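You operate a simulated robot arm through the tools that you are given. There is no shell and no other tool.

Carry out the task below with a simulated two-armed robot. There is one attempt and no reset: what you move stays moved.

JOB
Switch the sealer on, set 160C, zero the counter and seal the cup in the tray.
Fine: zero it before sealing, and slide the tray out afterwards.

Only the result counts: the job must be done as asked and must still hold three seconds after the hand-in. Knocking over, shifting, dropping, spilling or breaking anything else fails it. A push-on lid holds only when it is set on centred and level and pressed home; a screw cap is set on level and turned clockwise until tight.

ROBOT AND FRAMES
Two 7-joint arms with fingered hands on one trunk that stands fixed in place. Base frame: the origin is at the foot of the trunk, x ahead of it, y to its left, z up; the work surface is at about z = 0.95. Lengths are in m, angles in degrees, forces in N, time in s.
The left shoulder is at [0.063, 0.173, 1.212], the right one opposite. With the tool pointing down near the work surface each hand reaches from about 0.42 to 0.78 m from the base axis, measured 20 degrees to its own side. Payload 3.5 kg a hand.
Tool frame (each hand has its own): the origin (TCP) lies between the finger pads and is the grasp point; the fingertips stand 0.03 m ahead of it; z points along the fingers, y is the line along which they close. The gripper opens to 0.104 m; its body begins 0.035 m behind the TCP. The gripper is a hand of 3 fingers: y runs from the thumb to the fingers, the wrist lies at [-0.015, -0.104, -0.178] in the tool frame, and closing takes about 1.5 s.
Orientation is that of the tool frame in the base frame, as [roll, pitch, yaw] about the fixed x, y, z axes, in that order (R = Rz(yaw) Ry(pitch) Rx(roll)). With the fingers straight down and the wrist toward the robot, the tool's x, y and z point along [0, 1, 0], [1, 0, 0] and [0, 0, -1] of the base frame.

CONTROLS
- The arms move only by the tool jog_arm. It takes "left_rows", "right_rows" or both (then of equal length, played together; a hand with none holds still); each is a list of rows, each a list of 6 numbers: the shift along the base's x, y, z in units of 40 mm (1.0 is 40 mm), then the turn, a rotation vector about the base's x, y, z in units of 6 degrees (1.0 is 6 degrees). In form: [[dx, dy, dz, rx, ry, rz], ...]. A call has 1 to 20 rows; each row shifts and turns the commanded pose from where the row before left it. "left_gripper" and "right_gripper" are, for a hand that has rows, the finger opening in cm, from 0 to 10.4, set as the call begins (left out, the last holds). A call with a number of a shift or a turn outside -1 to 1 is refused whole. Rows are played at 5 a second. More than 0.05 m and 8.6 degrees between two rows, or a gripper value outside its range, and nothing of the call is played. Where a pose cannot be reached the arm comes as near as it can. A force on the tool above 60 N (or 10 N above the force at the start of the call, whichever is more), or a blocked arm, ends the call early, and 0.2 s more pass. The fingers move at their own pace (about 0.072 m/s each) and stop on an object; they squeeze with about 32 N. The grip force told is the motor's: it shows also when the fingers shut on nothing. Time passes only in rows, and 0.2 s behind the last, so rows that do not move let the fingers close. It gives the time, the measured TCP pose, the force on the tool (base axes), the opening and the grip force at its end, in the units of the frame above (readings bear some noise), with the torque about the TCP (base axes, N m) and any sound that the robot's microphone picked up.
- Cameras (640 x 400 px; columns grow to the right, rows downward): "scene" is now at [0.145, 0.0477, 1.4322]; the picture's right is [0.51, -0.86, 0.00], its down [-0.10, -0.06, -0.99] and it looks along [0.85, 0.51, -0.12] (base axes); focal length 214 px, centre (320, 200). "left" rides on the left gripper at [-0.064, -0.094, -0.117] in its tool frame; the picture's right is [-0.72, -0.33, 0.61], its down [0.64, -0.65, 0.40] and it looks along [0.27, 0.68, 0.68] (tool axes); focal length 238 px, centre (320, 200). "right" rides on the right gripper at [0.064, -0.094, -0.117] in its tool frame; the picture's right is [-0.72, 0.33, -0.61], its down [-0.64, -0.65, 0.40] and it looks along [-0.27, 0.68, 0.68] (tool axes); focal length 238 px, centre (320, 200). There is no depth. A picture from a camera that has moved, and an enlarged one, comes with that camera's place and axes in the base frame and with its lens.
- camera(camera): a new picture of that camera. It takes no simulated time.
- move_column(by): moves the trunk up (or, below 0, down) by that many m; the arms and the scene camera ride with it, the base frame stays. It gives what a move gives, with no picture.
- hand_shape(shape, hand): the hand has 3 fingers and takes this shape, open, in about a second: jaw (thumb against the fingers, like two jaws); tri (thumb and two fingers); tip (a fingertip pinch); poke (one finger out to press); point (the index stretched); flat (the hand flat); cup (the hand cupped); fist (a fist). The gripper value then closes the fingers along that shape, each until it touches; the sizes above hold for jaw. It gives what a move gives, with no picture.
- aim_head(pan, tilt): turns the head with the scene camera to pan (to the left, within 86 degrees either way) and tilt (down, from -29 to 69), counted from straight ahead of the robot (the tilt from the chest, where the trunk bows). It gives what a move gives.
- zoom(camera, box): a new picture of the part [left, top, right, bottom] of that camera's present view, enlarged. It takes no simulated time.
- job_done(): hands the job in; it is judged then, once.

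Nothing tells you positions but the pictures and the camera data. Unless the task says otherwise, let go and move clear before handing in.

The tools are called as a command line: name --argument value ..., lists and objects as JSON in quotes. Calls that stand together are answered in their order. jog_arm: Moves the arms, as the interface text tells. Its arguments: {"type":"object","properties":{"left_rows":{"type":"array","items":{"type":"array","items":{"type":"number"}}},"left_gripper":{"type":"number"},"right_rows":{"type":"array","items":{"type":"array","items":{"type":"number"}}},"right_gripper":{"type":"number"}},"required":[]} The other tools are called the same way: move_column (by) moves the trunk up or down; hand_shape (shape, hand) gives the hand a shape; aim_head (pan, tilt) turns the head that bears the scene camera; camera (camera) takes a picture; zoom (camera, box) takes an enlarged picture of a part of a camera's view; job_done () hands the job in.

At the start:

```text
time_s: 0.0
left_eef_pos: [0.3284, 0.4613, 1.4102]
left_ee_rot: [-179.9, 0.0, 90.0]
left_ft_force: [0.0, 0.4, -0.7]
left_wrist_torque: [-0.03, 0.01, -0.02]
left_grip_width: 0.1036
left_finger_force: 0.2
left_shape: jaw
right_eef_pos: [0.4565, 0.049, 1.4514]
right_ee_rot: [-180.0, 0.0, 90.1]
right_ft_force: [0.1, -0.4, -0.1]
right_wrist_torque: [0.04, -0.01, 0.04]
right_grip_width: 0.1036
right_finger_force: 0.1
right_shape: jaw
trunk travel left (down, up): [-0.308, 0.446]
head pan, tilt (commanded): [30.6, 6.9]
```

scene: 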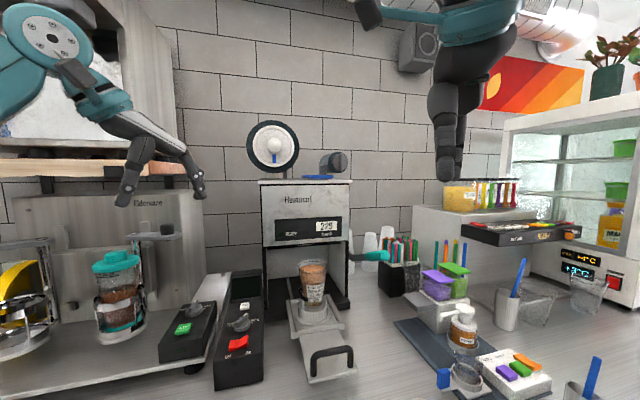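
right: 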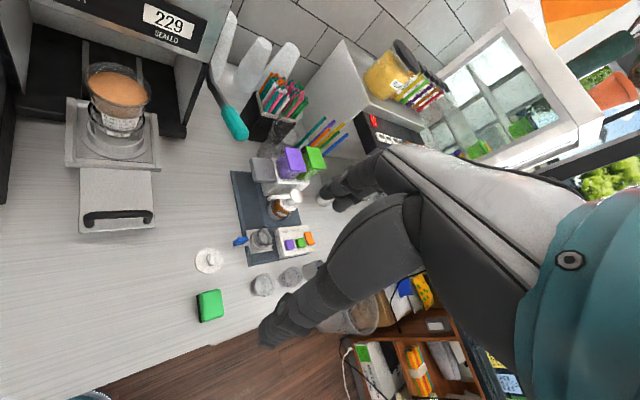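
left: 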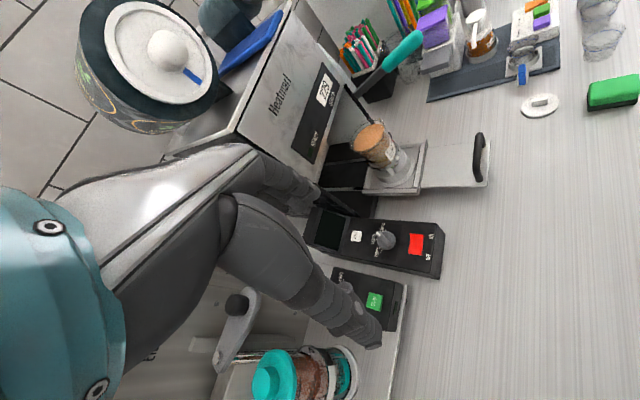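

I see a sealer (white machine with "229" counter display, a tray with a cup of brown drink, and a lever with a teal handle to its right), with a control box at its left that has a red rocker switch and a knob. I'll look closer before moving anything.

zoom --camera "scene" --box '[150, 240, 310, 390]'

zoom --camera "scene" --box '[230, 110, 430, 250]'

zoom --camera "left" --box '[260, 80, 500, 320]'

zoom --camera "right" --box '[0, 0, 260, 250]'

```text
2.67 times, centred on (230, 315) of scene
camera zoom: at [0.145, 0.0477, 1.4322], right [0.51, -0.86, 0.0], down [-0.1, -0.06, -0.99], along [0.85, 0.51, -0.12], focal length 572 px, centre (560, -107)
```

zoom: 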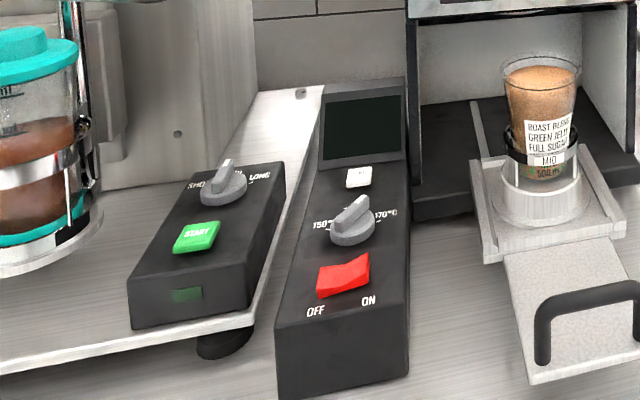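

```text
2.86 times, centred on (330, 180) of scene
camera zoom: at [0.145, 0.0477, 1.4322], right [0.51, -0.86, 0.0], down [-0.1, -0.06, -0.99], along [0.85, 0.51, -0.12], focal length 613 px, centre (291, 257)
```

zoom: 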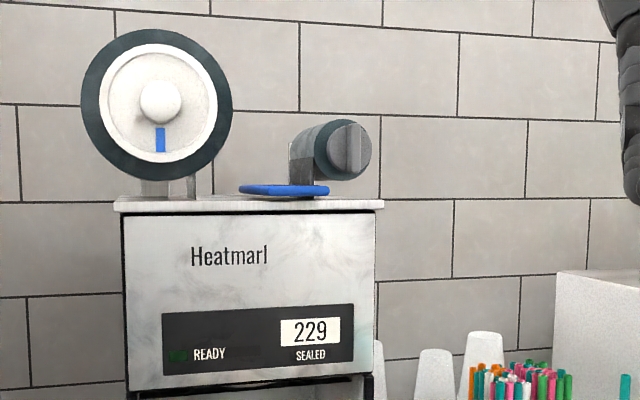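

```text
1.67 times, centred on (380, 200) of left
camera zoom: at [0.2337, 0.4, 1.5258], right [-0.33, -0.72, -0.61], down [-0.65, 0.64, -0.4], along [0.68, 0.27, -0.68], focal length 397 px, centre (220, 200)
```

zoom: 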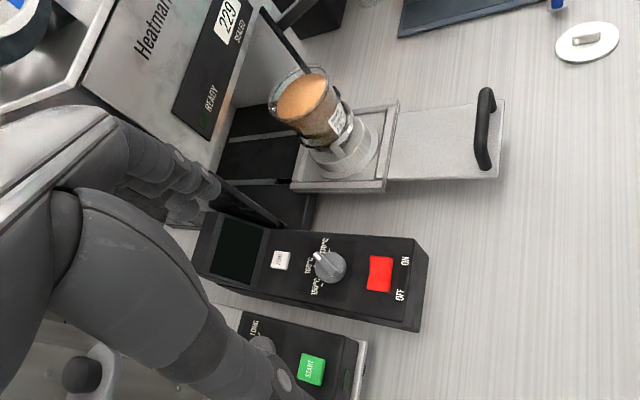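

```text
1.60 times, centred on (130, 125) of right
camera zoom: at [0.3622, 0.1132, 1.5683], right [0.33, -0.72, 0.61], down [-0.65, -0.64, -0.4], along [0.68, -0.27, -0.68], focal length 381 px, centre (624, 320)
```

zoom: 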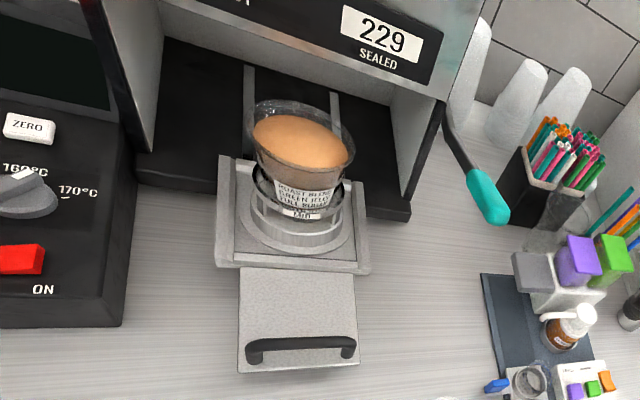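

The control box carries a red OFF/ON rocker near (0.445, 0.448, 1.034), a knob marked 150/160/170 and a white ZERO button near (0.551, 0.554). The whole machine is turned about 45 degrees. I'll zoom in on the knob, the lever and the tray before planning moves.

zoom --camera "scene" --box '[205, 290, 285, 340]'

zoom --camera "scene" --box '[330, 220, 410, 270]'

zoom --camera "right" --box '[170, 20, 270, 150]'

zoom --camera "left" --box '[330, 200, 450, 280]'

zoom --camera "scene" --box '[240, 230, 370, 390]'

```text
8.00 times, centred on (245, 315) of scene
camera zoom: at [0.145, 0.0477, 1.4322], right [0.51, -0.86, 0.0], down [-0.1, -0.06, -0.99], along [0.85, 0.51, -0.12], focal length 1716 px, centre (920, -720)
```

zoom: 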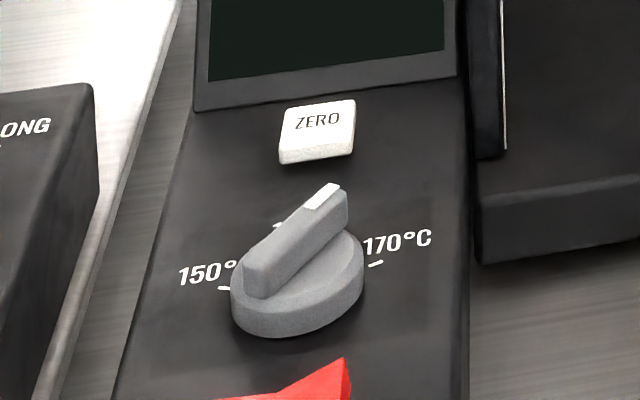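

```text
8.00 times, centred on (370, 245) of scene
camera zoom: at [0.145, 0.0477, 1.4322], right [0.51, -0.86, 0.0], down [-0.1, -0.06, -0.99], along [0.85, 0.51, -0.12], focal length 1716 px, centre (-80, -160)
```

zoom: 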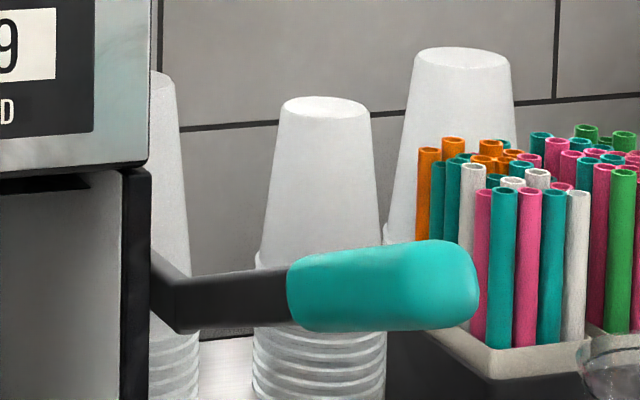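

```text
3.08 times, centred on (220, 85) of right
camera zoom: at [0.3622, 0.1132, 1.5683], right [0.33, -0.72, 0.61], down [-0.65, -0.64, -0.4], along [0.68, -0.27, -0.68], focal length 733 px, centre (628, 554)
```

zoom: 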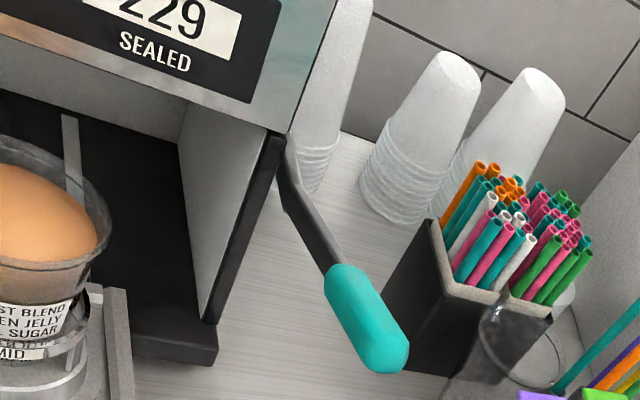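

```text
5.00 times, centred on (390, 240) of left
camera zoom: at [0.2337, 0.4, 1.5258], right [-0.33, -0.72, -0.61], down [-0.65, 0.64, -0.4], along [0.68, 0.27, -0.68], focal length 1192 px, centre (-30, 0)
```

zoom: 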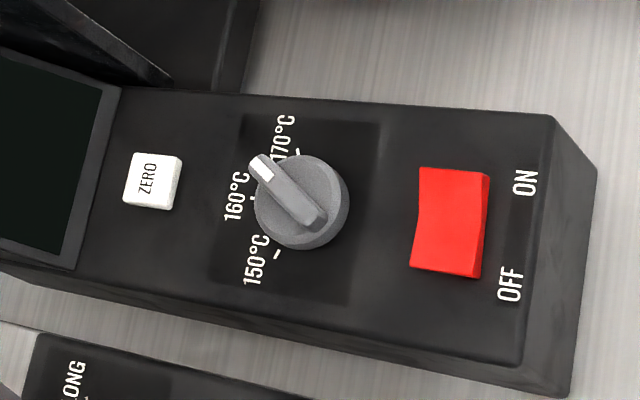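

```text
2.50 times, centred on (305, 310) of scene
camera zoom: at [0.145, 0.0477, 1.4322], right [0.51, -0.86, 0.0], down [-0.1, -0.06, -0.99], along [0.85, 0.51, -0.12], focal length 536 px, centre (358, -75)
```

zoom: 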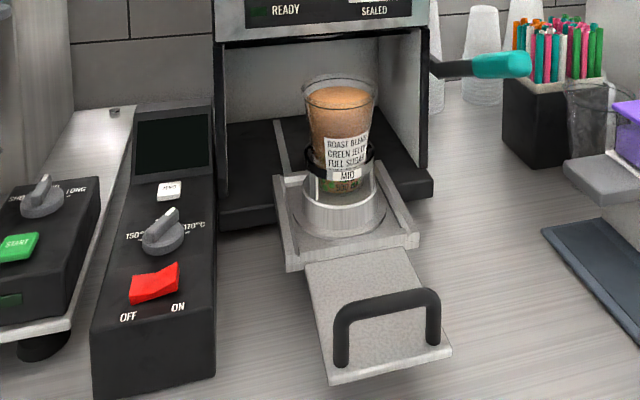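

The knob points between 160 and 170, the rocker sits with its OFF side down, and the lever's teal grip points forward and slightly up on the machine's right side. I'll aim the head for a more direct look at the machine and the table.

aim_head --pan 35 --tilt 35

camera --camera "scene"

```text
time_s: 0.9
left_eef_pos: [0.3272, 0.4634, 1.4106]
left_ee_rot: [-180.0, -0.1, 90.0]
left_ft_force: [-0.6, -0.9, 0.1]
left_wrist_torque: [-0.03, 0.02, 0.01]
left_grip_width: 0.1039
left_finger_force: 0.1
left_shape: jaw
right_eef_pos: [0.4571, 0.0487, 1.4508]
right_ee_rot: [-180.0, 0.0, 90.0]
right_ft_force: [-0.1, -0.3, -0.1]
right_wrist_torque: [-0.01, 0.0, 0.02]
right_grip_width: 0.1035
right_finger_force: 0.0
right_shape: jaw
trunk travel left (down, up): [-0.308, 0.446]
head pan, tilt (commanded): [35.0, 35.0]
```

```text
taken
camera scene: at [0.1376, 0.0512, 1.3872], right [0.57, -0.82, 0.0], down [-0.47, -0.33, -0.82], along [0.67, 0.47, -0.57], focal length 214 px, centre (320, 200)
```

scene: 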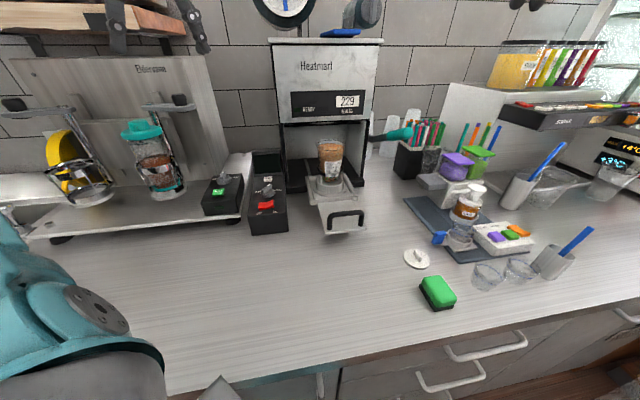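

The whole station is now in view. The sealer's control box sits to the left of the tray, with a separate shaker (green START) further left that I must not touch. I'll zoom in for accurate pixel positions.

zoom --camera "scene" --box '[190, 130, 320, 240]'

zoom --camera "scene" --box '[270, 80, 430, 240]'

```text
3.64 times, centred on (255, 185) of scene
camera zoom: at [0.1376, 0.0512, 1.3872], right [0.57, -0.82, 0.0], down [-0.47, -0.33, -0.82], along [0.67, 0.47, -0.57], focal length 780 px, centre (556, 254)
```

zoom: 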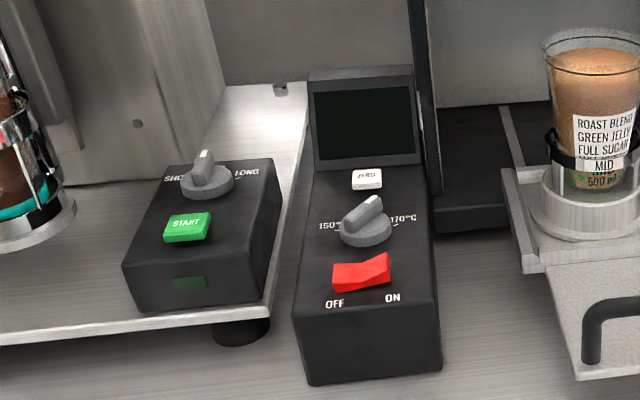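

```text
2.50 times, centred on (350, 160) of scene
camera zoom: at [0.1376, 0.0512, 1.3872], right [0.57, -0.82, 0.0], down [-0.47, -0.33, -0.82], along [0.67, 0.47, -0.57], focal length 536 px, centre (245, 300)
```

zoom: 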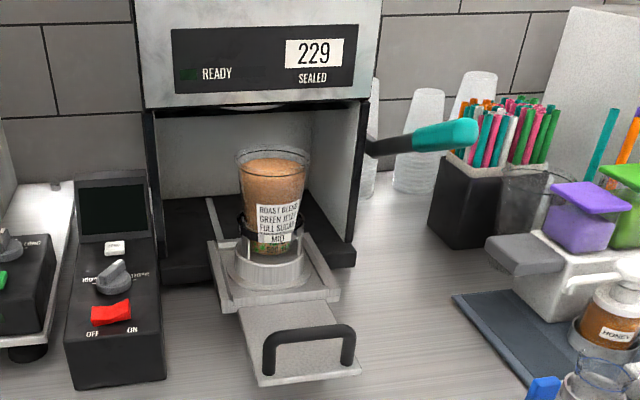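

I'll put the left hand in the poke shape while it is up in free space and check where the finger points.

hand_shape --hand "left" --shape "poke"

camera --camera "left"

aim_head --pan 55 --tilt 0

camera --camera "scene"

```text
time_s: 1.8
left_eef_pos: [0.3283, 0.4632, 1.4093]
left_ee_rot: [-180.0, 0.1, 90.0]
left_ft_force: [-0.4, -0.6, 1.0]
left_wrist_torque: [0.01, 0.0, 0.01]
left_grip_width: 0.0
left_finger_force: 0.1
left_shape: poke
right_eef_pos: [0.4564, 0.0488, 1.4511]
right_ee_rot: [-180.0, 0.0, 90.0]
right_ft_force: [0.1, 0.6, 0.4]
right_wrist_torque: [0.0, 0.0, -0.02]
right_grip_width: 0.1036
right_finger_force: 0.1
right_shape: jaw
trunk travel left (down, up): [-0.308, 0.446]
head pan, tilt (commanded): [35.0, 35.0]
```

```text
taken
camera left: at [0.2337, 0.4, 1.5258], right [-0.33, -0.72, -0.61], down [-0.65, 0.64, -0.4], along [0.68, 0.27, -0.68], focal length 238 px, centre (320, 200)
```

left: 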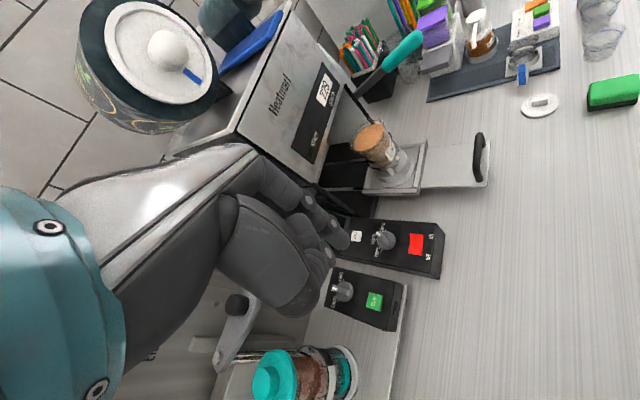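

```text
time_s: 2.8
left_eef_pos: [0.3284, 0.4618, 1.4105]
left_ee_rot: [180.0, 0.0, 90.0]
left_ft_force: [-0.6, -0.2, -0.1]
left_wrist_torque: [0.05, 0.02, 0.01]
left_grip_width: 0.0001
left_finger_force: 0.2
left_shape: poke
right_eef_pos: [0.4559, 0.0498, 1.4506]
right_ee_rot: [-179.9, 0.1, 90.0]
right_ft_force: [1.0, -0.2, -0.2]
right_wrist_torque: [-0.01, -0.05, 0.01]
right_grip_width: 0.1034
right_finger_force: 0.1
right_shape: jaw
trunk travel left (down, up): [-0.308, 0.446]
head pan, tilt (commanded): [55.0, 0.0]
```

```text
taken
camera scene: at [0.1171, 0.0744, 1.4432], right [0.82, -0.57, 0.0], down [0.0, 0.0, -1.0], along [0.57, 0.82, 0.0], focal length 214 px, centre (320, 200)
```

scene: 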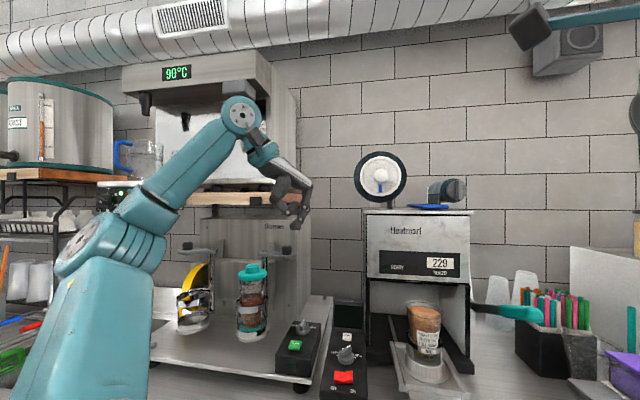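

zoom --camera "scene" --box '[220, 80, 340, 240]'

zoom --camera "left" --box '[240, 140, 440, 320]'

```text
2.50 times, centred on (280, 160) of scene
camera zoom: at [0.1171, 0.0744, 1.4432], right [0.82, -0.57, 0.0], down [0.0, 0.0, -1.0], along [0.57, 0.82, 0.0], focal length 536 px, centre (420, 300)
```

zoom: 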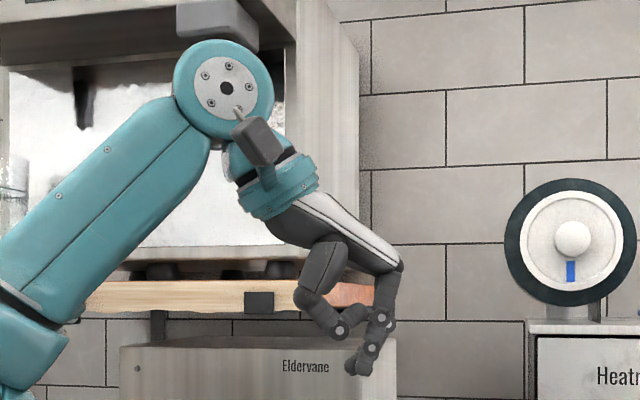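

```text
2.22 times, centred on (340, 230) of left
camera zoom: at [0.2337, 0.4, 1.5258], right [-0.33, -0.72, -0.61], down [-0.65, 0.64, -0.4], along [0.68, 0.27, -0.68], focal length 530 px, centre (276, 133)
```

zoom: 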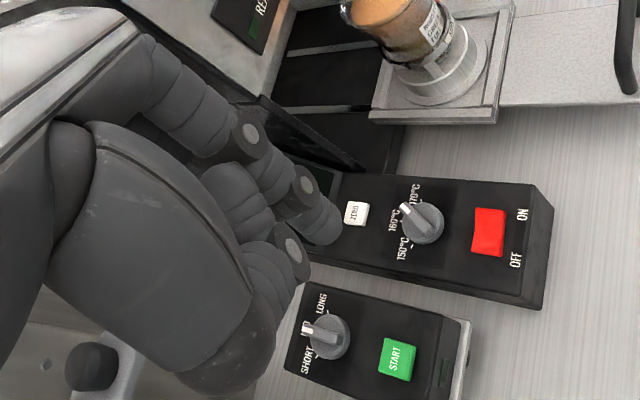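

The poke finger points straight down, its tip about 0.03 m ahead of the TCP. Next I bring the left hand over the ON side of the rocker at about (0.4545, 0.443) and stop high to check.

jog_arm --left_rows '[[0.45, -0.07, -1, 0, 0, 0], [0.45, -0.07, -1, 0, 0, 0], [0.45, -0.07, -1, 0, 0, 0], [0.45, -0.07, -1, 0, 0, 0], [0.45, -0.07, -1, 0, 0, 0], [0.45, -0.06, -1, 0, 0, 0], [0.46, -0.06, -1, 0, 0, 0]]'

camera --camera "left"

aim_head --pan 42 --tilt 35

camera --camera "scene"

```text
time_s: 4.4
left_eef_pos: [0.4547, 0.4465, 1.1278]
left_ee_rot: [179.9, 0.0, 90.0]
left_ft_force: [0.4, -0.3, 0.0]
left_wrist_torque: [0.0, -0.01, 0.03]
left_grip_width: 0.0
left_finger_force: 0.1
left_shape: poke
right_eef_pos: [0.4568, 0.0497, 1.4513]
right_ee_rot: [-180.0, 0.0, 89.9]
right_ft_force: [-0.2, -0.4, -0.4]
right_wrist_torque: [-0.03, 0.0, 0.06]
right_grip_width: 0.1036
right_finger_force: 0.1
right_shape: jaw
trunk travel left (down, up): [-0.308, 0.446]
head pan, tilt (commanded): [55.0, 0.0]
```

```text
taken
camera left: at [0.3613, 0.3837, 1.2428], right [-0.33, -0.72, -0.61], down [-0.65, 0.64, -0.4], along [0.68, 0.27, -0.68], focal length 238 px, centre (320, 200)
```

left: 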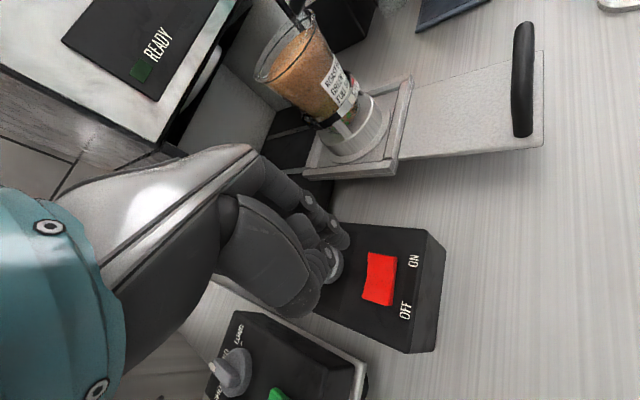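

```text
time_s: 5.5
left_eef_pos: [0.4547, 0.4465, 1.1278]
left_ee_rot: [-180.0, -0.1, 90.1]
left_ft_force: [0.5, 0.3, -0.7]
left_wrist_torque: [0.02, -0.05, -0.02]
left_grip_width: 0.0001
left_finger_force: 0.1
left_shape: poke
right_eef_pos: [0.4562, 0.0496, 1.4516]
right_ee_rot: [180.0, 0.0, 90.0]
right_ft_force: [-0.6, 0.3, 0.0]
right_wrist_torque: [0.04, 0.02, 0.02]
right_grip_width: 0.1036
right_finger_force: 0.0
right_shape: jaw
trunk travel left (down, up): [-0.308, 0.446]
head pan, tilt (commanded): [42.0, 35.0]
```

```text
taken
camera scene: at [0.1309, 0.0597, 1.3872], right [0.67, -0.74, 0.0], down [-0.43, -0.38, -0.82], along [0.61, 0.55, -0.57], focal length 214 px, centre (320, 200)
```

scene: 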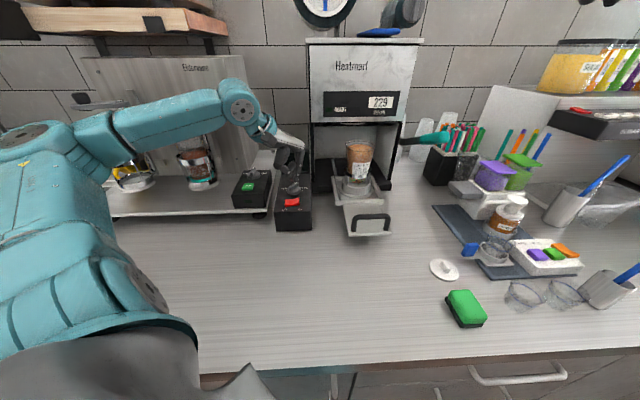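

zoom --camera "left" --box '[280, 200, 460, 360]'

zoom --camera "scene" --box '[240, 130, 340, 240]'

```text
2.50 times, centred on (370, 280) of left
camera zoom: at [0.3608, 0.3838, 1.2439], right [-0.33, -0.72, -0.61], down [-0.65, 0.64, -0.4], along [0.68, 0.27, -0.68], focal length 596 px, centre (195, 0)
```

zoom: 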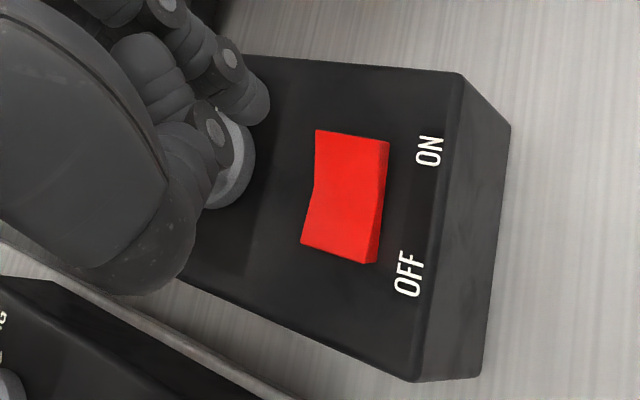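

```text
3.64 times, centred on (290, 185) of scene
camera zoom: at [0.1309, 0.0597, 1.3872], right [0.67, -0.74, 0.0], down [-0.43, -0.38, -0.82], along [0.61, 0.55, -0.57], focal length 780 px, centre (429, 254)
```

zoom: 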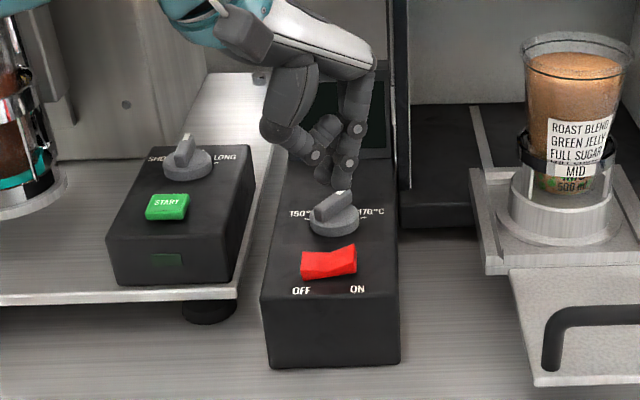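

The ON half of the rocker works out to about (0.4535, 0.440, 1.037). I'll turn the hand 45 degrees to line up with the box, so the curled fingers stay away from the knob, and shift over the target.

jog_arm --left_rows '[[0, 0, 0, 0, 0, 0.94], [0, 0, 0, 0, 0, 0.94], [0, 0, 0, 0, 0, 0.94], [0, 0, 0, 0, 0, 0.94], [0, 0, 0, 0, 0, 0.94], [0, 0, 0, 0, 0, 0.94], [0, 0, 0, 0, 0, 0.94], [-0.05, -0.1, 0, 0, 0, 0.92], [0, 0, -0.6, 0, 0, 0]]'

zoom --camera "scene" --box '[240, 130, 340, 240]'

camera --camera "left"

```text
time_s: 7.5
left_eef_pos: [0.4522, 0.4411, 1.1049]
left_ee_rot: [180.0, 0.0, 135.1]
left_ft_force: [0.1, 0.4, 0.2]
left_wrist_torque: [0.0, 0.01, 0.04]
left_grip_width: 0.0001
left_finger_force: 0.1
left_shape: poke
right_eef_pos: [0.4567, 0.0482, 1.4499]
right_ee_rot: [-180.0, -0.1, 90.0]
right_ft_force: [0.2, 0.4, 0.0]
right_wrist_torque: [-0.03, 0.0, 0.03]
right_grip_width: 0.1035
right_finger_force: 0.0
right_shape: jaw
trunk travel left (down, up): [-0.308, 0.446]
head pan, tilt (commanded): [42.0, 35.0]
```

```text
3.64 times, centred on (290, 185) of scene
camera zoom: at [0.1312, 0.0603, 1.387], right [0.67, -0.74, 0.0], down [-0.43, -0.38, -0.82], along [0.61, 0.55, -0.57], focal length 780 px, centre (429, 254)
```

zoom: 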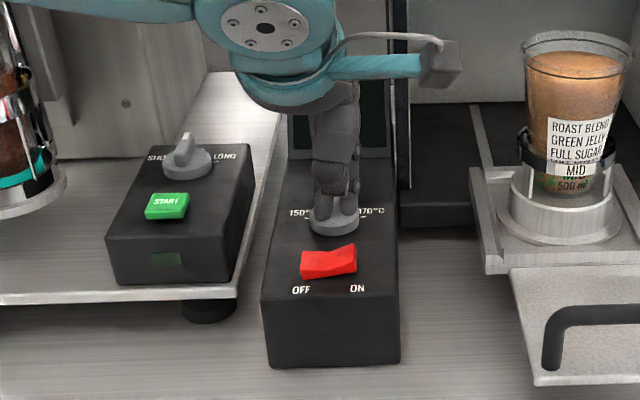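

```text
taken
camera left: at [0.4311, 0.33, 1.2211], right [0.28, -0.74, -0.61], down [-0.91, -0.01, -0.4], along [0.29, 0.67, -0.68], focal length 238 px, centre (320, 200)
```

left: 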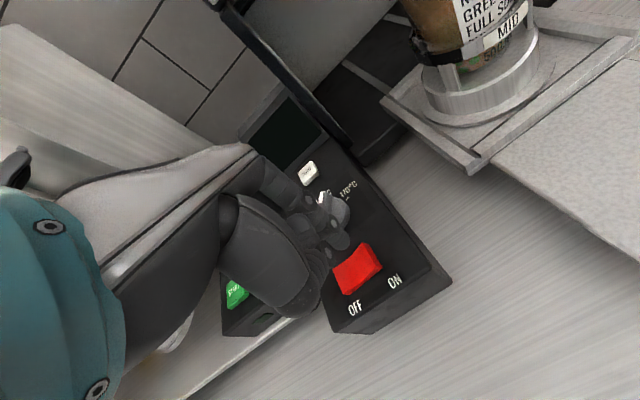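

zoom --camera "scene" --box '[270, 160, 320, 220]'

zoom --camera "left" --box '[280, 140, 420, 320]'

```text
6.67 times, centred on (295, 190) of scene
camera zoom: at [0.1312, 0.0603, 1.387], right [0.67, -0.74, 0.0], down [-0.43, -0.38, -0.82], along [0.61, 0.55, -0.57], focal length 1430 px, centre (487, 267)
```

zoom: 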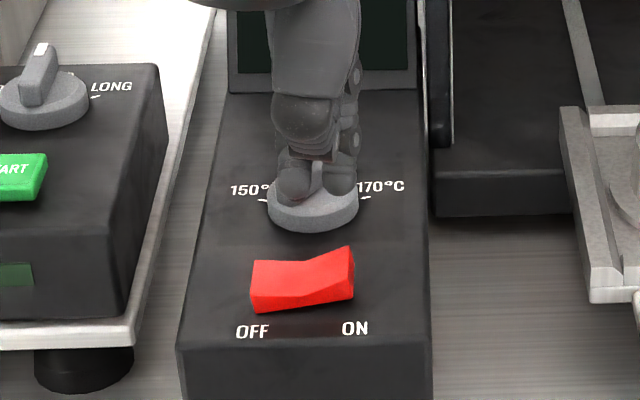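

```text
2.22 times, centred on (350, 230) of left
camera zoom: at [0.4311, 0.33, 1.2211], right [0.28, -0.74, -0.61], down [-0.91, -0.01, -0.4], along [0.29, 0.67, -0.68], focal length 530 px, centre (253, 133)
```

zoom: 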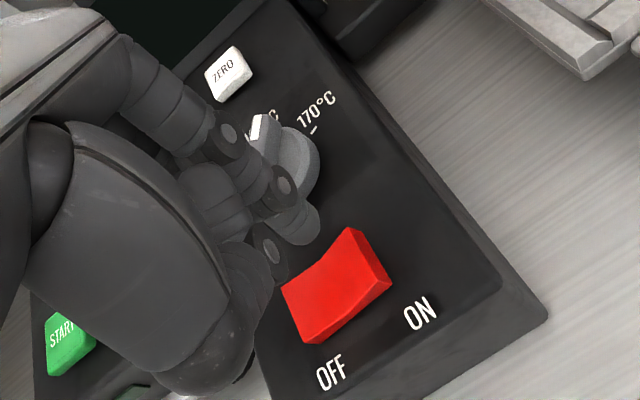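

The tip sits a little too far right of the ON half, so I shift 4-5 mm left, lower close to the rocker and recheck.

jog_arm --left_rows '[[-0.08, 0.08, 0, 0, 0, 0], [0, 0, -0.5, 0, 0, 0], [0, 0, 0, 0, 0, 0]]'

zoom --camera "scene" --box '[270, 160, 320, 220]'

zoom --camera "left" --box '[280, 140, 420, 320]'

```text
time_s: 8.2
left_eef_pos: [0.4495, 0.4432, 1.0844]
left_ee_rot: [-180.0, 0.1, 135.0]
left_ft_force: [0.7, 0.1, -0.6]
left_wrist_torque: [0.01, -0.04, 0.02]
left_grip_width: 0.0001
left_finger_force: 0.1
left_shape: poke
right_eef_pos: [0.4563, 0.0496, 1.4507]
right_ee_rot: [180.0, 0.1, 90.0]
right_ft_force: [0.5, -0.2, 0.0]
right_wrist_torque: [-0.01, 0.0, 0.04]
right_grip_width: 0.1036
right_finger_force: 0.0
right_shape: jaw
trunk travel left (down, up): [-0.308, 0.446]
head pan, tilt (commanded): [42.0, 35.0]
```

```text
6.67 times, centred on (295, 190) of scene
camera zoom: at [0.1306, 0.0597, 1.3871], right [0.67, -0.74, 0.0], down [-0.43, -0.38, -0.82], along [0.61, 0.55, -0.57], focal length 1430 px, centre (487, 267)
```

zoom: 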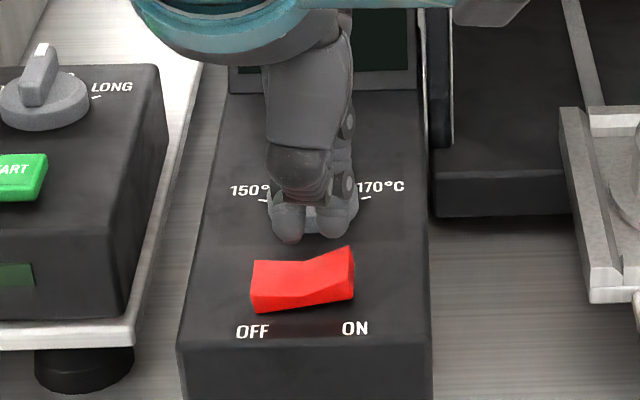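

```text
2.22 times, centred on (350, 230) of left
camera zoom: at [0.4279, 0.3323, 1.2011], right [0.28, -0.74, -0.61], down [-0.91, -0.01, -0.4], along [0.29, 0.67, -0.68], focal length 530 px, centre (253, 133)
```

zoom: 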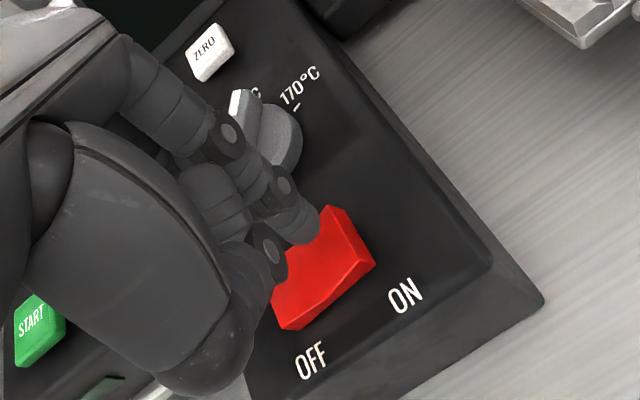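

The tip is now over the ON half about 1.5 cm above it. I'll press straight down in small steps.

jog_arm --left_rows '[[0, 0, -0.25, 0, 0, 0], [0, 0, -0.2, 0, 0, 0], [0, 0, -0.15, 0, 0, 0], [0, 0, 0, 0, 0, 0]]'

zoom --camera "scene" --box '[270, 160, 320, 220]'

zoom --camera "left" --box '[280, 140, 420, 320]'

```text
time_s: 9.2
left_eef_pos: [0.4494, 0.4422, 1.0676]
left_ee_rot: [179.4, 0.2, 134.9]
left_ft_force: [3.6, 3.8, 27.8]
left_wrist_torque: [0.22, 0.01, -0.04]
left_grip_width: 0.0002
left_finger_force: 0.1
left_shape: poke
right_eef_pos: [0.4545, 0.0478, 1.4522]
right_ee_rot: [179.8, -0.1, 90.0]
right_ft_force: [-0.3, -0.2, 0.7]
right_wrist_torque: [0.03, -0.01, -0.01]
right_grip_width: 0.1038
right_finger_force: 0.1
right_shape: jaw
trunk travel left (down, up): [-0.308, 0.446]
head pan, tilt (commanded): [42.0, 35.0]
```

```text
6.67 times, centred on (295, 190) of scene
camera zoom: at [0.1293, 0.0583, 1.3877], right [0.67, -0.74, 0.0], down [-0.43, -0.38, -0.82], along [0.61, 0.55, -0.57], focal length 1430 px, centre (487, 267)
```

zoom: 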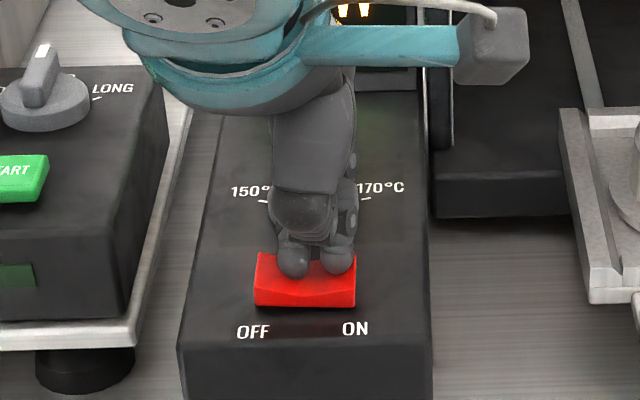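

```text
2.22 times, centred on (350, 230) of left
camera zoom: at [0.4272, 0.3317, 1.1822], right [0.28, -0.74, -0.61], down [-0.91, -0.01, -0.41], along [0.3, 0.68, -0.67], focal length 530 px, centre (253, 133)
```

zoom: 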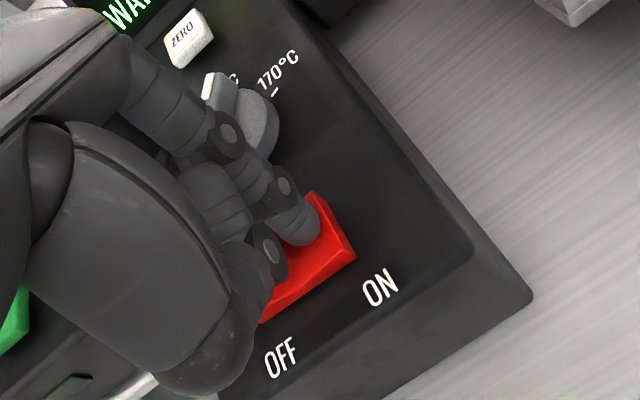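

The rocker tipped to ON and the display came alive ("WA..."). I'll lift off and read the display.

jog_arm --left_rows '[[0, 0, 0.5, 0, 0, 0], [0, 0, 1, 0, 0, 0], [0, 0, 1, 0, 0, 0], [0, 0, 1, 0, 0, 0], [-0.7, -0.7, 0, 0, 0, 0], [-0.7, -0.7, 0, 0, 0, 0]]'

zoom --camera "left" --box '[200, 60, 440, 320]'

zoom --camera "scene" --box '[230, 40, 430, 230]'

```text
time_s: 10.7
left_eef_pos: [0.3929, 0.3856, 1.2021]
left_ee_rot: [179.9, 0.0, 135.0]
left_ft_force: [0.4, -0.4, 0.3]
left_wrist_torque: [-0.02, -0.02, 0.02]
left_grip_width: 0.0
left_finger_force: 0.1
left_shape: poke
right_eef_pos: [0.456, 0.0484, 1.4511]
right_ee_rot: [-179.9, 0.0, 89.9]
right_ft_force: [-0.1, 0.0, -0.4]
right_wrist_torque: [0.02, -0.02, 0.0]
right_grip_width: 0.1035
right_finger_force: 0.0
right_shape: jaw
trunk travel left (down, up): [-0.308, 0.446]
head pan, tilt (commanded): [42.0, 35.0]
```

```text
1.54 times, centred on (320, 190) of left
camera zoom: at [0.3723, 0.2752, 1.3184], right [0.28, -0.74, -0.61], down [-0.91, -0.01, -0.4], along [0.29, 0.67, -0.68], focal length 367 px, centre (320, 215)
```

zoom: 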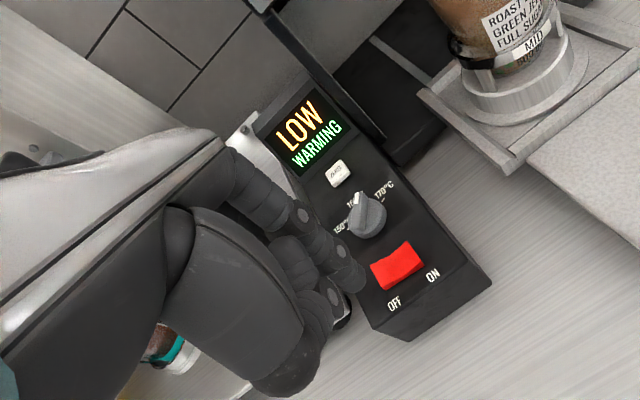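

```text
2.11 times, centred on (330, 135) of scene
camera zoom: at [0.1304, 0.059, 1.3872], right [0.67, -0.74, 0.0], down [-0.43, -0.38, -0.82], along [0.61, 0.55, -0.57], focal length 452 px, centre (299, 337)
```

zoom: 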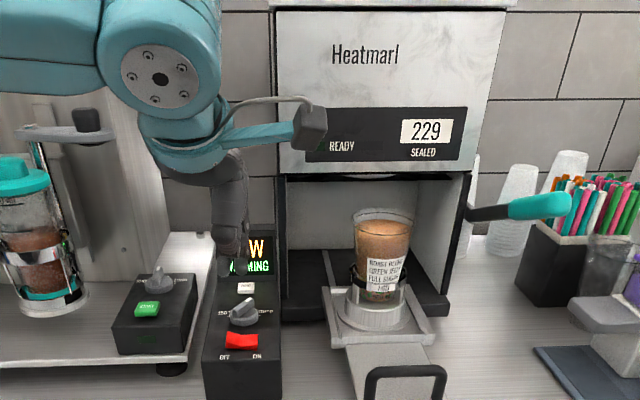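

The display reads "LOW / WARMING", so the sealer is on and heating. Next is the knob, which now points at roughly 164. I'll take close views to measure its centre, ridge and tick marks.

zoom --camera "left" --box '[310, 160, 390, 240]'

zoom --camera "scene" --box '[270, 160, 320, 200]'

```text
5.00 times, centred on (350, 200) of left
camera zoom: at [0.3723, 0.2752, 1.3184], right [0.28, -0.74, -0.61], down [-0.91, -0.01, -0.4], along [0.29, 0.67, -0.68], focal length 1192 px, centre (170, 200)
```

zoom: 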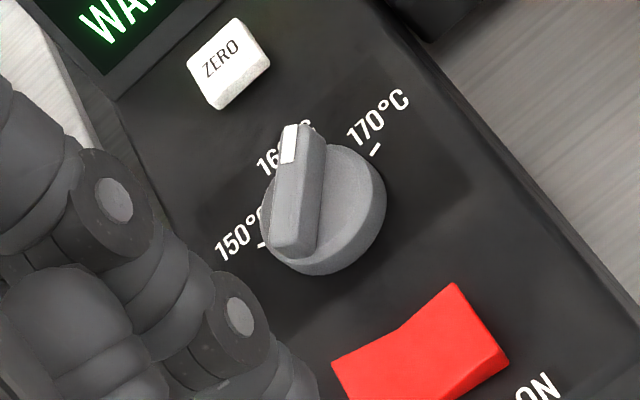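

```text
10.00 times, centred on (295, 180) of scene
camera zoom: at [0.1304, 0.059, 1.3872], right [0.67, -0.74, 0.0], down [-0.43, -0.38, -0.82], along [0.61, 0.55, -0.57], focal length 2145 px, centre (570, 400)
```

zoom: 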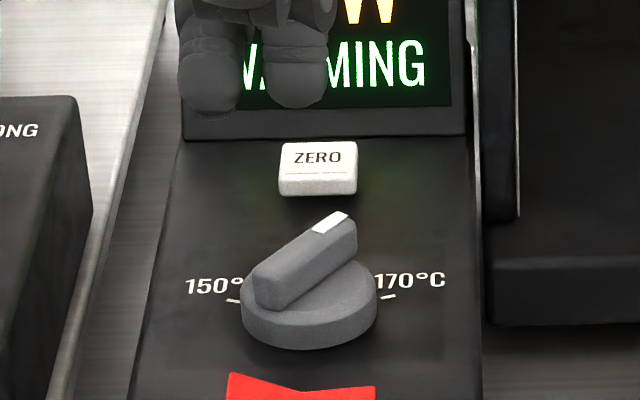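

The knob centre comes out at about (0.487, 0.4875). The 150 and 170 ticks are at ±60 degrees and the pointer is about 29 degrees clockwise of 160. I'll place the poke finger right of the pointer end of the ridge, then push it left in small steps.

jog_arm --left_rows '[[0.611, 0.46, -0.36, 0, 0, 0], [0.611, 0.46, -0.36, 0, 0, 0], [0.611, 0.46, -0.36, 0, 0, 0], [0.611, 0.46, -0.36, 0, 0, 0], [0.611, 0.46, -0.36, 0, 0, 0], [0, 0, -0.7, 0, 0, 0], [0, 0, 0, 0, 0, 0]]'

zoom --camera "left" --box '[260, 120, 400, 260]'

zoom --camera "scene" --box '[265, 140, 335, 200]'

```text
time_s: 12.2
left_eef_pos: [0.5152, 0.4805, 1.1024]
left_ee_rot: [-180.0, 0.0, 135.0]
left_ft_force: [-1.0, 0.0, -0.1]
left_wrist_torque: [-0.01, -0.02, -0.03]
left_grip_width: 0.0
left_finger_force: 0.0
left_shape: poke
right_eef_pos: [0.456, 0.0487, 1.451]
right_ee_rot: [-179.9, -0.1, 89.9]
right_ft_force: [0.1, -0.3, 0.1]
right_wrist_torque: [-0.03, -0.01, 0.02]
right_grip_width: 0.1037
right_finger_force: 0.1
right_shape: jaw
trunk travel left (down, up): [-0.308, 0.446]
head pan, tilt (commanded): [42.0, 35.0]
```

```text
2.86 times, centred on (330, 190) of left
camera zoom: at [0.4936, 0.3695, 1.218], right [0.28, -0.74, -0.61], down [-0.91, -0.01, -0.4], along [0.29, 0.67, -0.68], focal length 681 px, centre (291, 229)
```

zoom: 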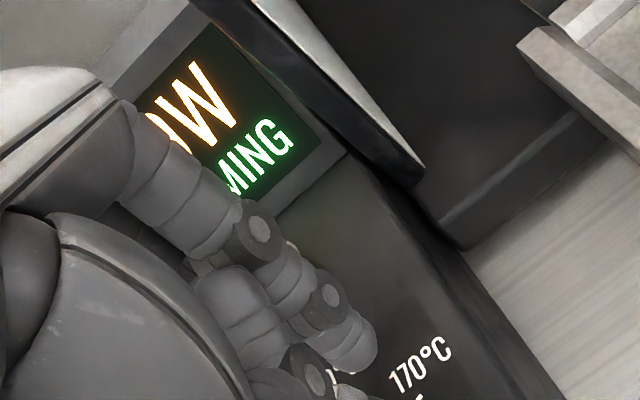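

```text
6.67 times, centred on (300, 170) of scene
camera zoom: at [0.1309, 0.0594, 1.3871], right [0.67, -0.74, 0.0], down [-0.43, -0.38, -0.82], along [0.61, 0.55, -0.57], focal length 1430 px, centre (453, 400)
```

zoom: 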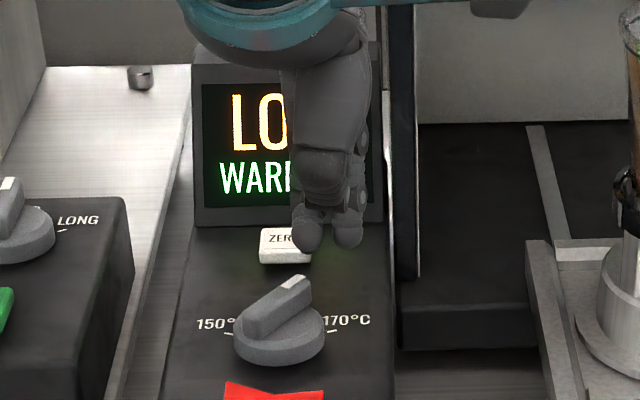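

jog_arm --left_rows '[[0, 0, -0.4, 0, 0, 0], [0, 0, -0.31, 0, 0, 0], [0, 0, 0, 0, 0, 0]]'

zoom --camera "left" --box '[280, 140, 400, 280]'

zoom --camera "scene" --box '[265, 150, 325, 200]'

```text
time_s: 13.1
left_eef_pos: [0.5145, 0.4794, 1.0742]
left_ee_rot: [180.0, -0.1, 135.0]
left_ft_force: [0.4, -1.0, 1.3]
left_wrist_torque: [-0.04, -0.02, -0.01]
left_grip_width: 0.0
left_finger_force: 0.1
left_shape: poke
right_eef_pos: [0.4564, 0.0487, 1.4509]
right_ee_rot: [-180.0, 0.1, 90.1]
right_ft_force: [0.3, -0.2, -1.3]
right_wrist_torque: [0.03, 0.02, 0.01]
right_grip_width: 0.1034
right_finger_force: 0.1
right_shape: jaw
trunk travel left (down, up): [-0.308, 0.446]
head pan, tilt (commanded): [42.0, 35.0]
```

```text
2.86 times, centred on (340, 210) of left
camera zoom: at [0.4938, 0.3688, 1.1896], right [0.28, -0.74, -0.61], down [-0.91, -0.01, -0.4], along [0.29, 0.67, -0.68], focal length 681 px, centre (263, 171)
```

zoom: 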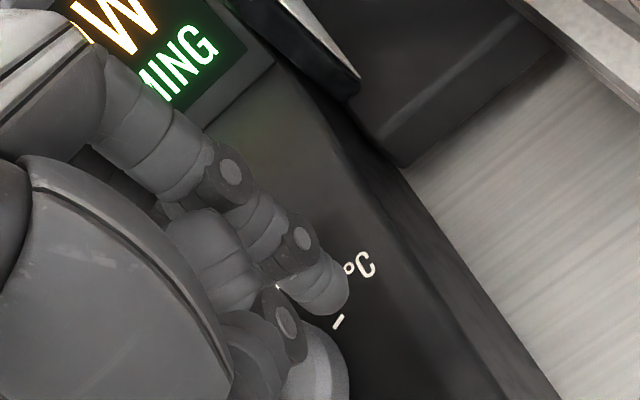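

```text
8.00 times, centred on (295, 175) of scene
camera zoom: at [0.1309, 0.0595, 1.3871], right [0.67, -0.74, 0.0], down [-0.43, -0.38, -0.82], along [0.61, 0.55, -0.57], focal length 1716 px, centre (520, 400)
```

zoom: 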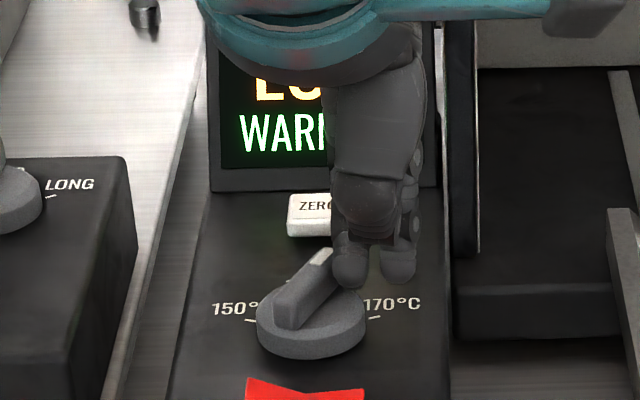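

zoom --camera "scene" --box '[280, 170, 320, 200]'

```text
13.33 times, centred on (300, 185) of scene
camera zoom: at [0.1309, 0.0595, 1.3871], right [0.67, -0.74, 0.0], down [-0.43, -0.38, -0.82], along [0.61, 0.55, -0.57], focal length 2860 px, centre (587, 400)
```

zoom: 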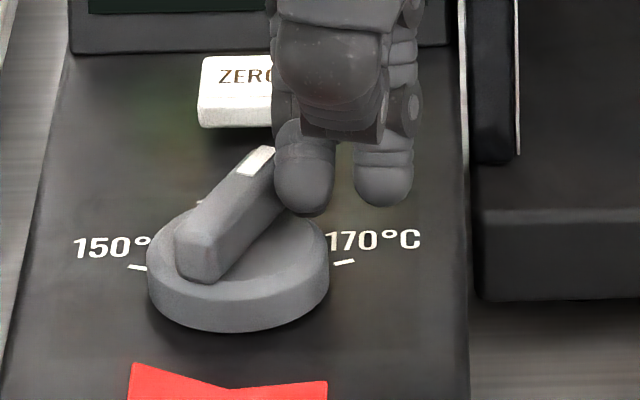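

Something on the hand's left digit has already nudged the ridge about 10 degrees the right way. I'll keep moving left in 2 mm steps and check the pointer each time.

jog_arm --left_rows '[[-0.035, 0.035, 0, 0, 0, 0], [0, 0, 0, 0, 0, 0]]'

zoom --camera "scene" --box '[280, 170, 320, 200]'

```text
time_s: 13.7
left_eef_pos: [0.5131, 0.4811, 1.0728]
left_ee_rot: [180.0, 0.0, 135.0]
left_ft_force: [1.3, -1.6, -0.1]
left_wrist_torque: [0.0, 0.0, -0.04]
left_grip_width: 0.0
left_finger_force: 0.0
left_shape: poke
right_eef_pos: [0.4562, 0.0496, 1.4515]
right_ee_rot: [179.9, 0.0, 90.0]
right_ft_force: [0.5, -0.5, -0.5]
right_wrist_torque: [-0.01, 0.03, -0.01]
right_grip_width: 0.1036
right_finger_force: 0.1
right_shape: jaw
trunk travel left (down, up): [-0.308, 0.446]
head pan, tilt (commanded): [42.0, 35.0]
```

```text
13.33 times, centred on (300, 185) of scene
camera zoom: at [0.1311, 0.0594, 1.3871], right [0.67, -0.74, 0.0], down [-0.43, -0.38, -0.82], along [0.61, 0.55, -0.57], focal length 2860 px, centre (587, 400)
```

zoom: 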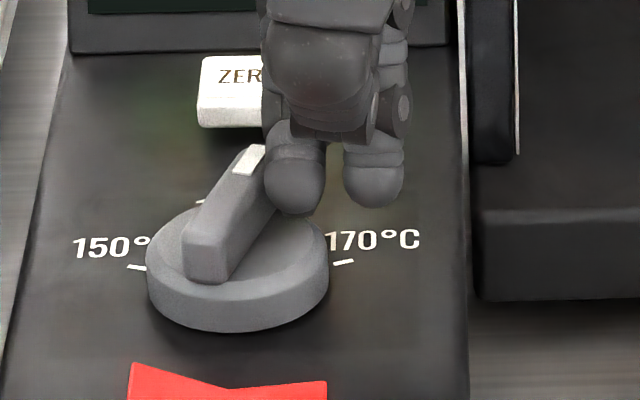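

The pointer is now about 13 degrees clockwise of 160, and each 2 mm step gives about 7 degrees. I continue with a 3 mm step.

jog_arm --left_rows '[[-0.05, 0.05, 0, 0, 0, 0], [0, 0, 0, 0, 0, 0]]'

zoom --camera "scene" --box '[280, 170, 320, 200]'

```text
time_s: 14.2
left_eef_pos: [0.5121, 0.483, 1.0747]
left_ee_rot: [-180.0, -0.1, 135.0]
left_ft_force: [2.1, 0.0, 0.3]
left_wrist_torque: [0.01, -0.05, 0.01]
left_grip_width: 0.0
left_finger_force: 0.1
left_shape: poke
right_eef_pos: [0.4572, 0.0493, 1.4517]
right_ee_rot: [-180.0, 0.0, 90.0]
right_ft_force: [-0.2, -0.5, 0.5]
right_wrist_torque: [0.02, 0.0, -0.01]
right_grip_width: 0.1039
right_finger_force: 0.1
right_shape: jaw
trunk travel left (down, up): [-0.308, 0.446]
head pan, tilt (commanded): [42.0, 35.0]
```

```text
13.33 times, centred on (300, 185) of scene
camera zoom: at [0.1313, 0.0595, 1.3871], right [0.67, -0.74, 0.0], down [-0.43, -0.38, -0.82], along [0.61, 0.55, -0.57], focal length 2860 px, centre (587, 400)
```

zoom: 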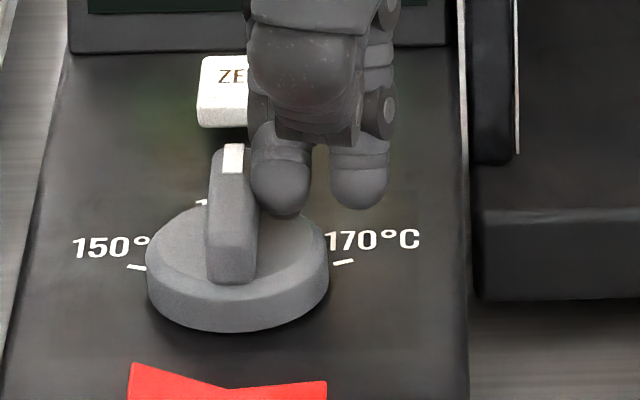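

The ridge now looks aligned with 160. I'll back the finger off to the right, rise and look from the hand camera.

jog_arm --left_rows '[[0.2, -0.2, 0, 0, 0, 0], [0.1, -0.1, 0.3, 0, 0, 0], [0, 0, 1, 0, 0, 0], [0, 0, 1, 0, 0, 0], [-0.7, -0.7, 0.5, 0, 0, 0], [-0.7, -0.7, 0.5, 0, 0, 0], [-0.7, -0.7, 0, 0, 0, 0], [0, 0, 0, 0, 0, 0]]'

zoom --camera "scene" --box '[270, 160, 320, 200]'

camera --camera "left"

```text
time_s: 16.1
left_eef_pos: [0.4371, 0.3874, 1.2062]
left_ee_rot: [-180.0, 0.0, 135.0]
left_ft_force: [-0.7, -0.2, 0.2]
left_wrist_torque: [0.01, 0.01, 0.0]
left_grip_width: 0.0
left_finger_force: 0.1
left_shape: poke
right_eef_pos: [0.4567, 0.0489, 1.4519]
right_ee_rot: [-179.9, -0.1, 90.0]
right_ft_force: [0.1, -0.8, -0.2]
right_wrist_torque: [0.01, -0.03, -0.01]
right_grip_width: 0.1034
right_finger_force: 0.0
right_shape: jaw
trunk travel left (down, up): [-0.308, 0.446]
head pan, tilt (commanded): [42.0, 35.0]
```

```text
10.00 times, centred on (295, 180) of scene
camera zoom: at [0.1313, 0.0599, 1.387], right [0.67, -0.74, 0.0], down [-0.43, -0.38, -0.82], along [0.61, 0.55, -0.57], focal length 2145 px, centre (570, 400)
```

zoom: 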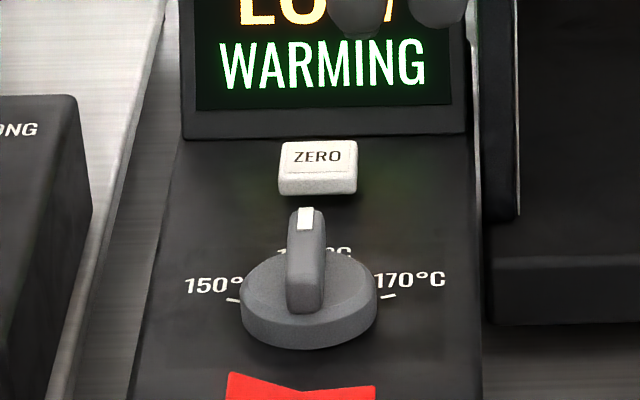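

```text
taken
camera left: at [0.4166, 0.2764, 1.3213], right [0.28, -0.74, -0.61], down [-0.91, -0.01, -0.4], along [0.29, 0.67, -0.68], focal length 238 px, centre (320, 200)
```

left: 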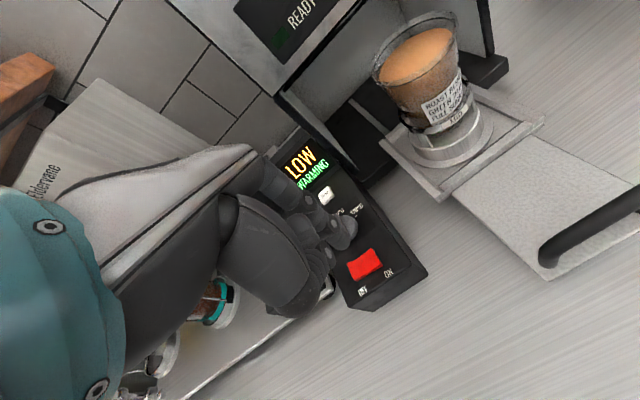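

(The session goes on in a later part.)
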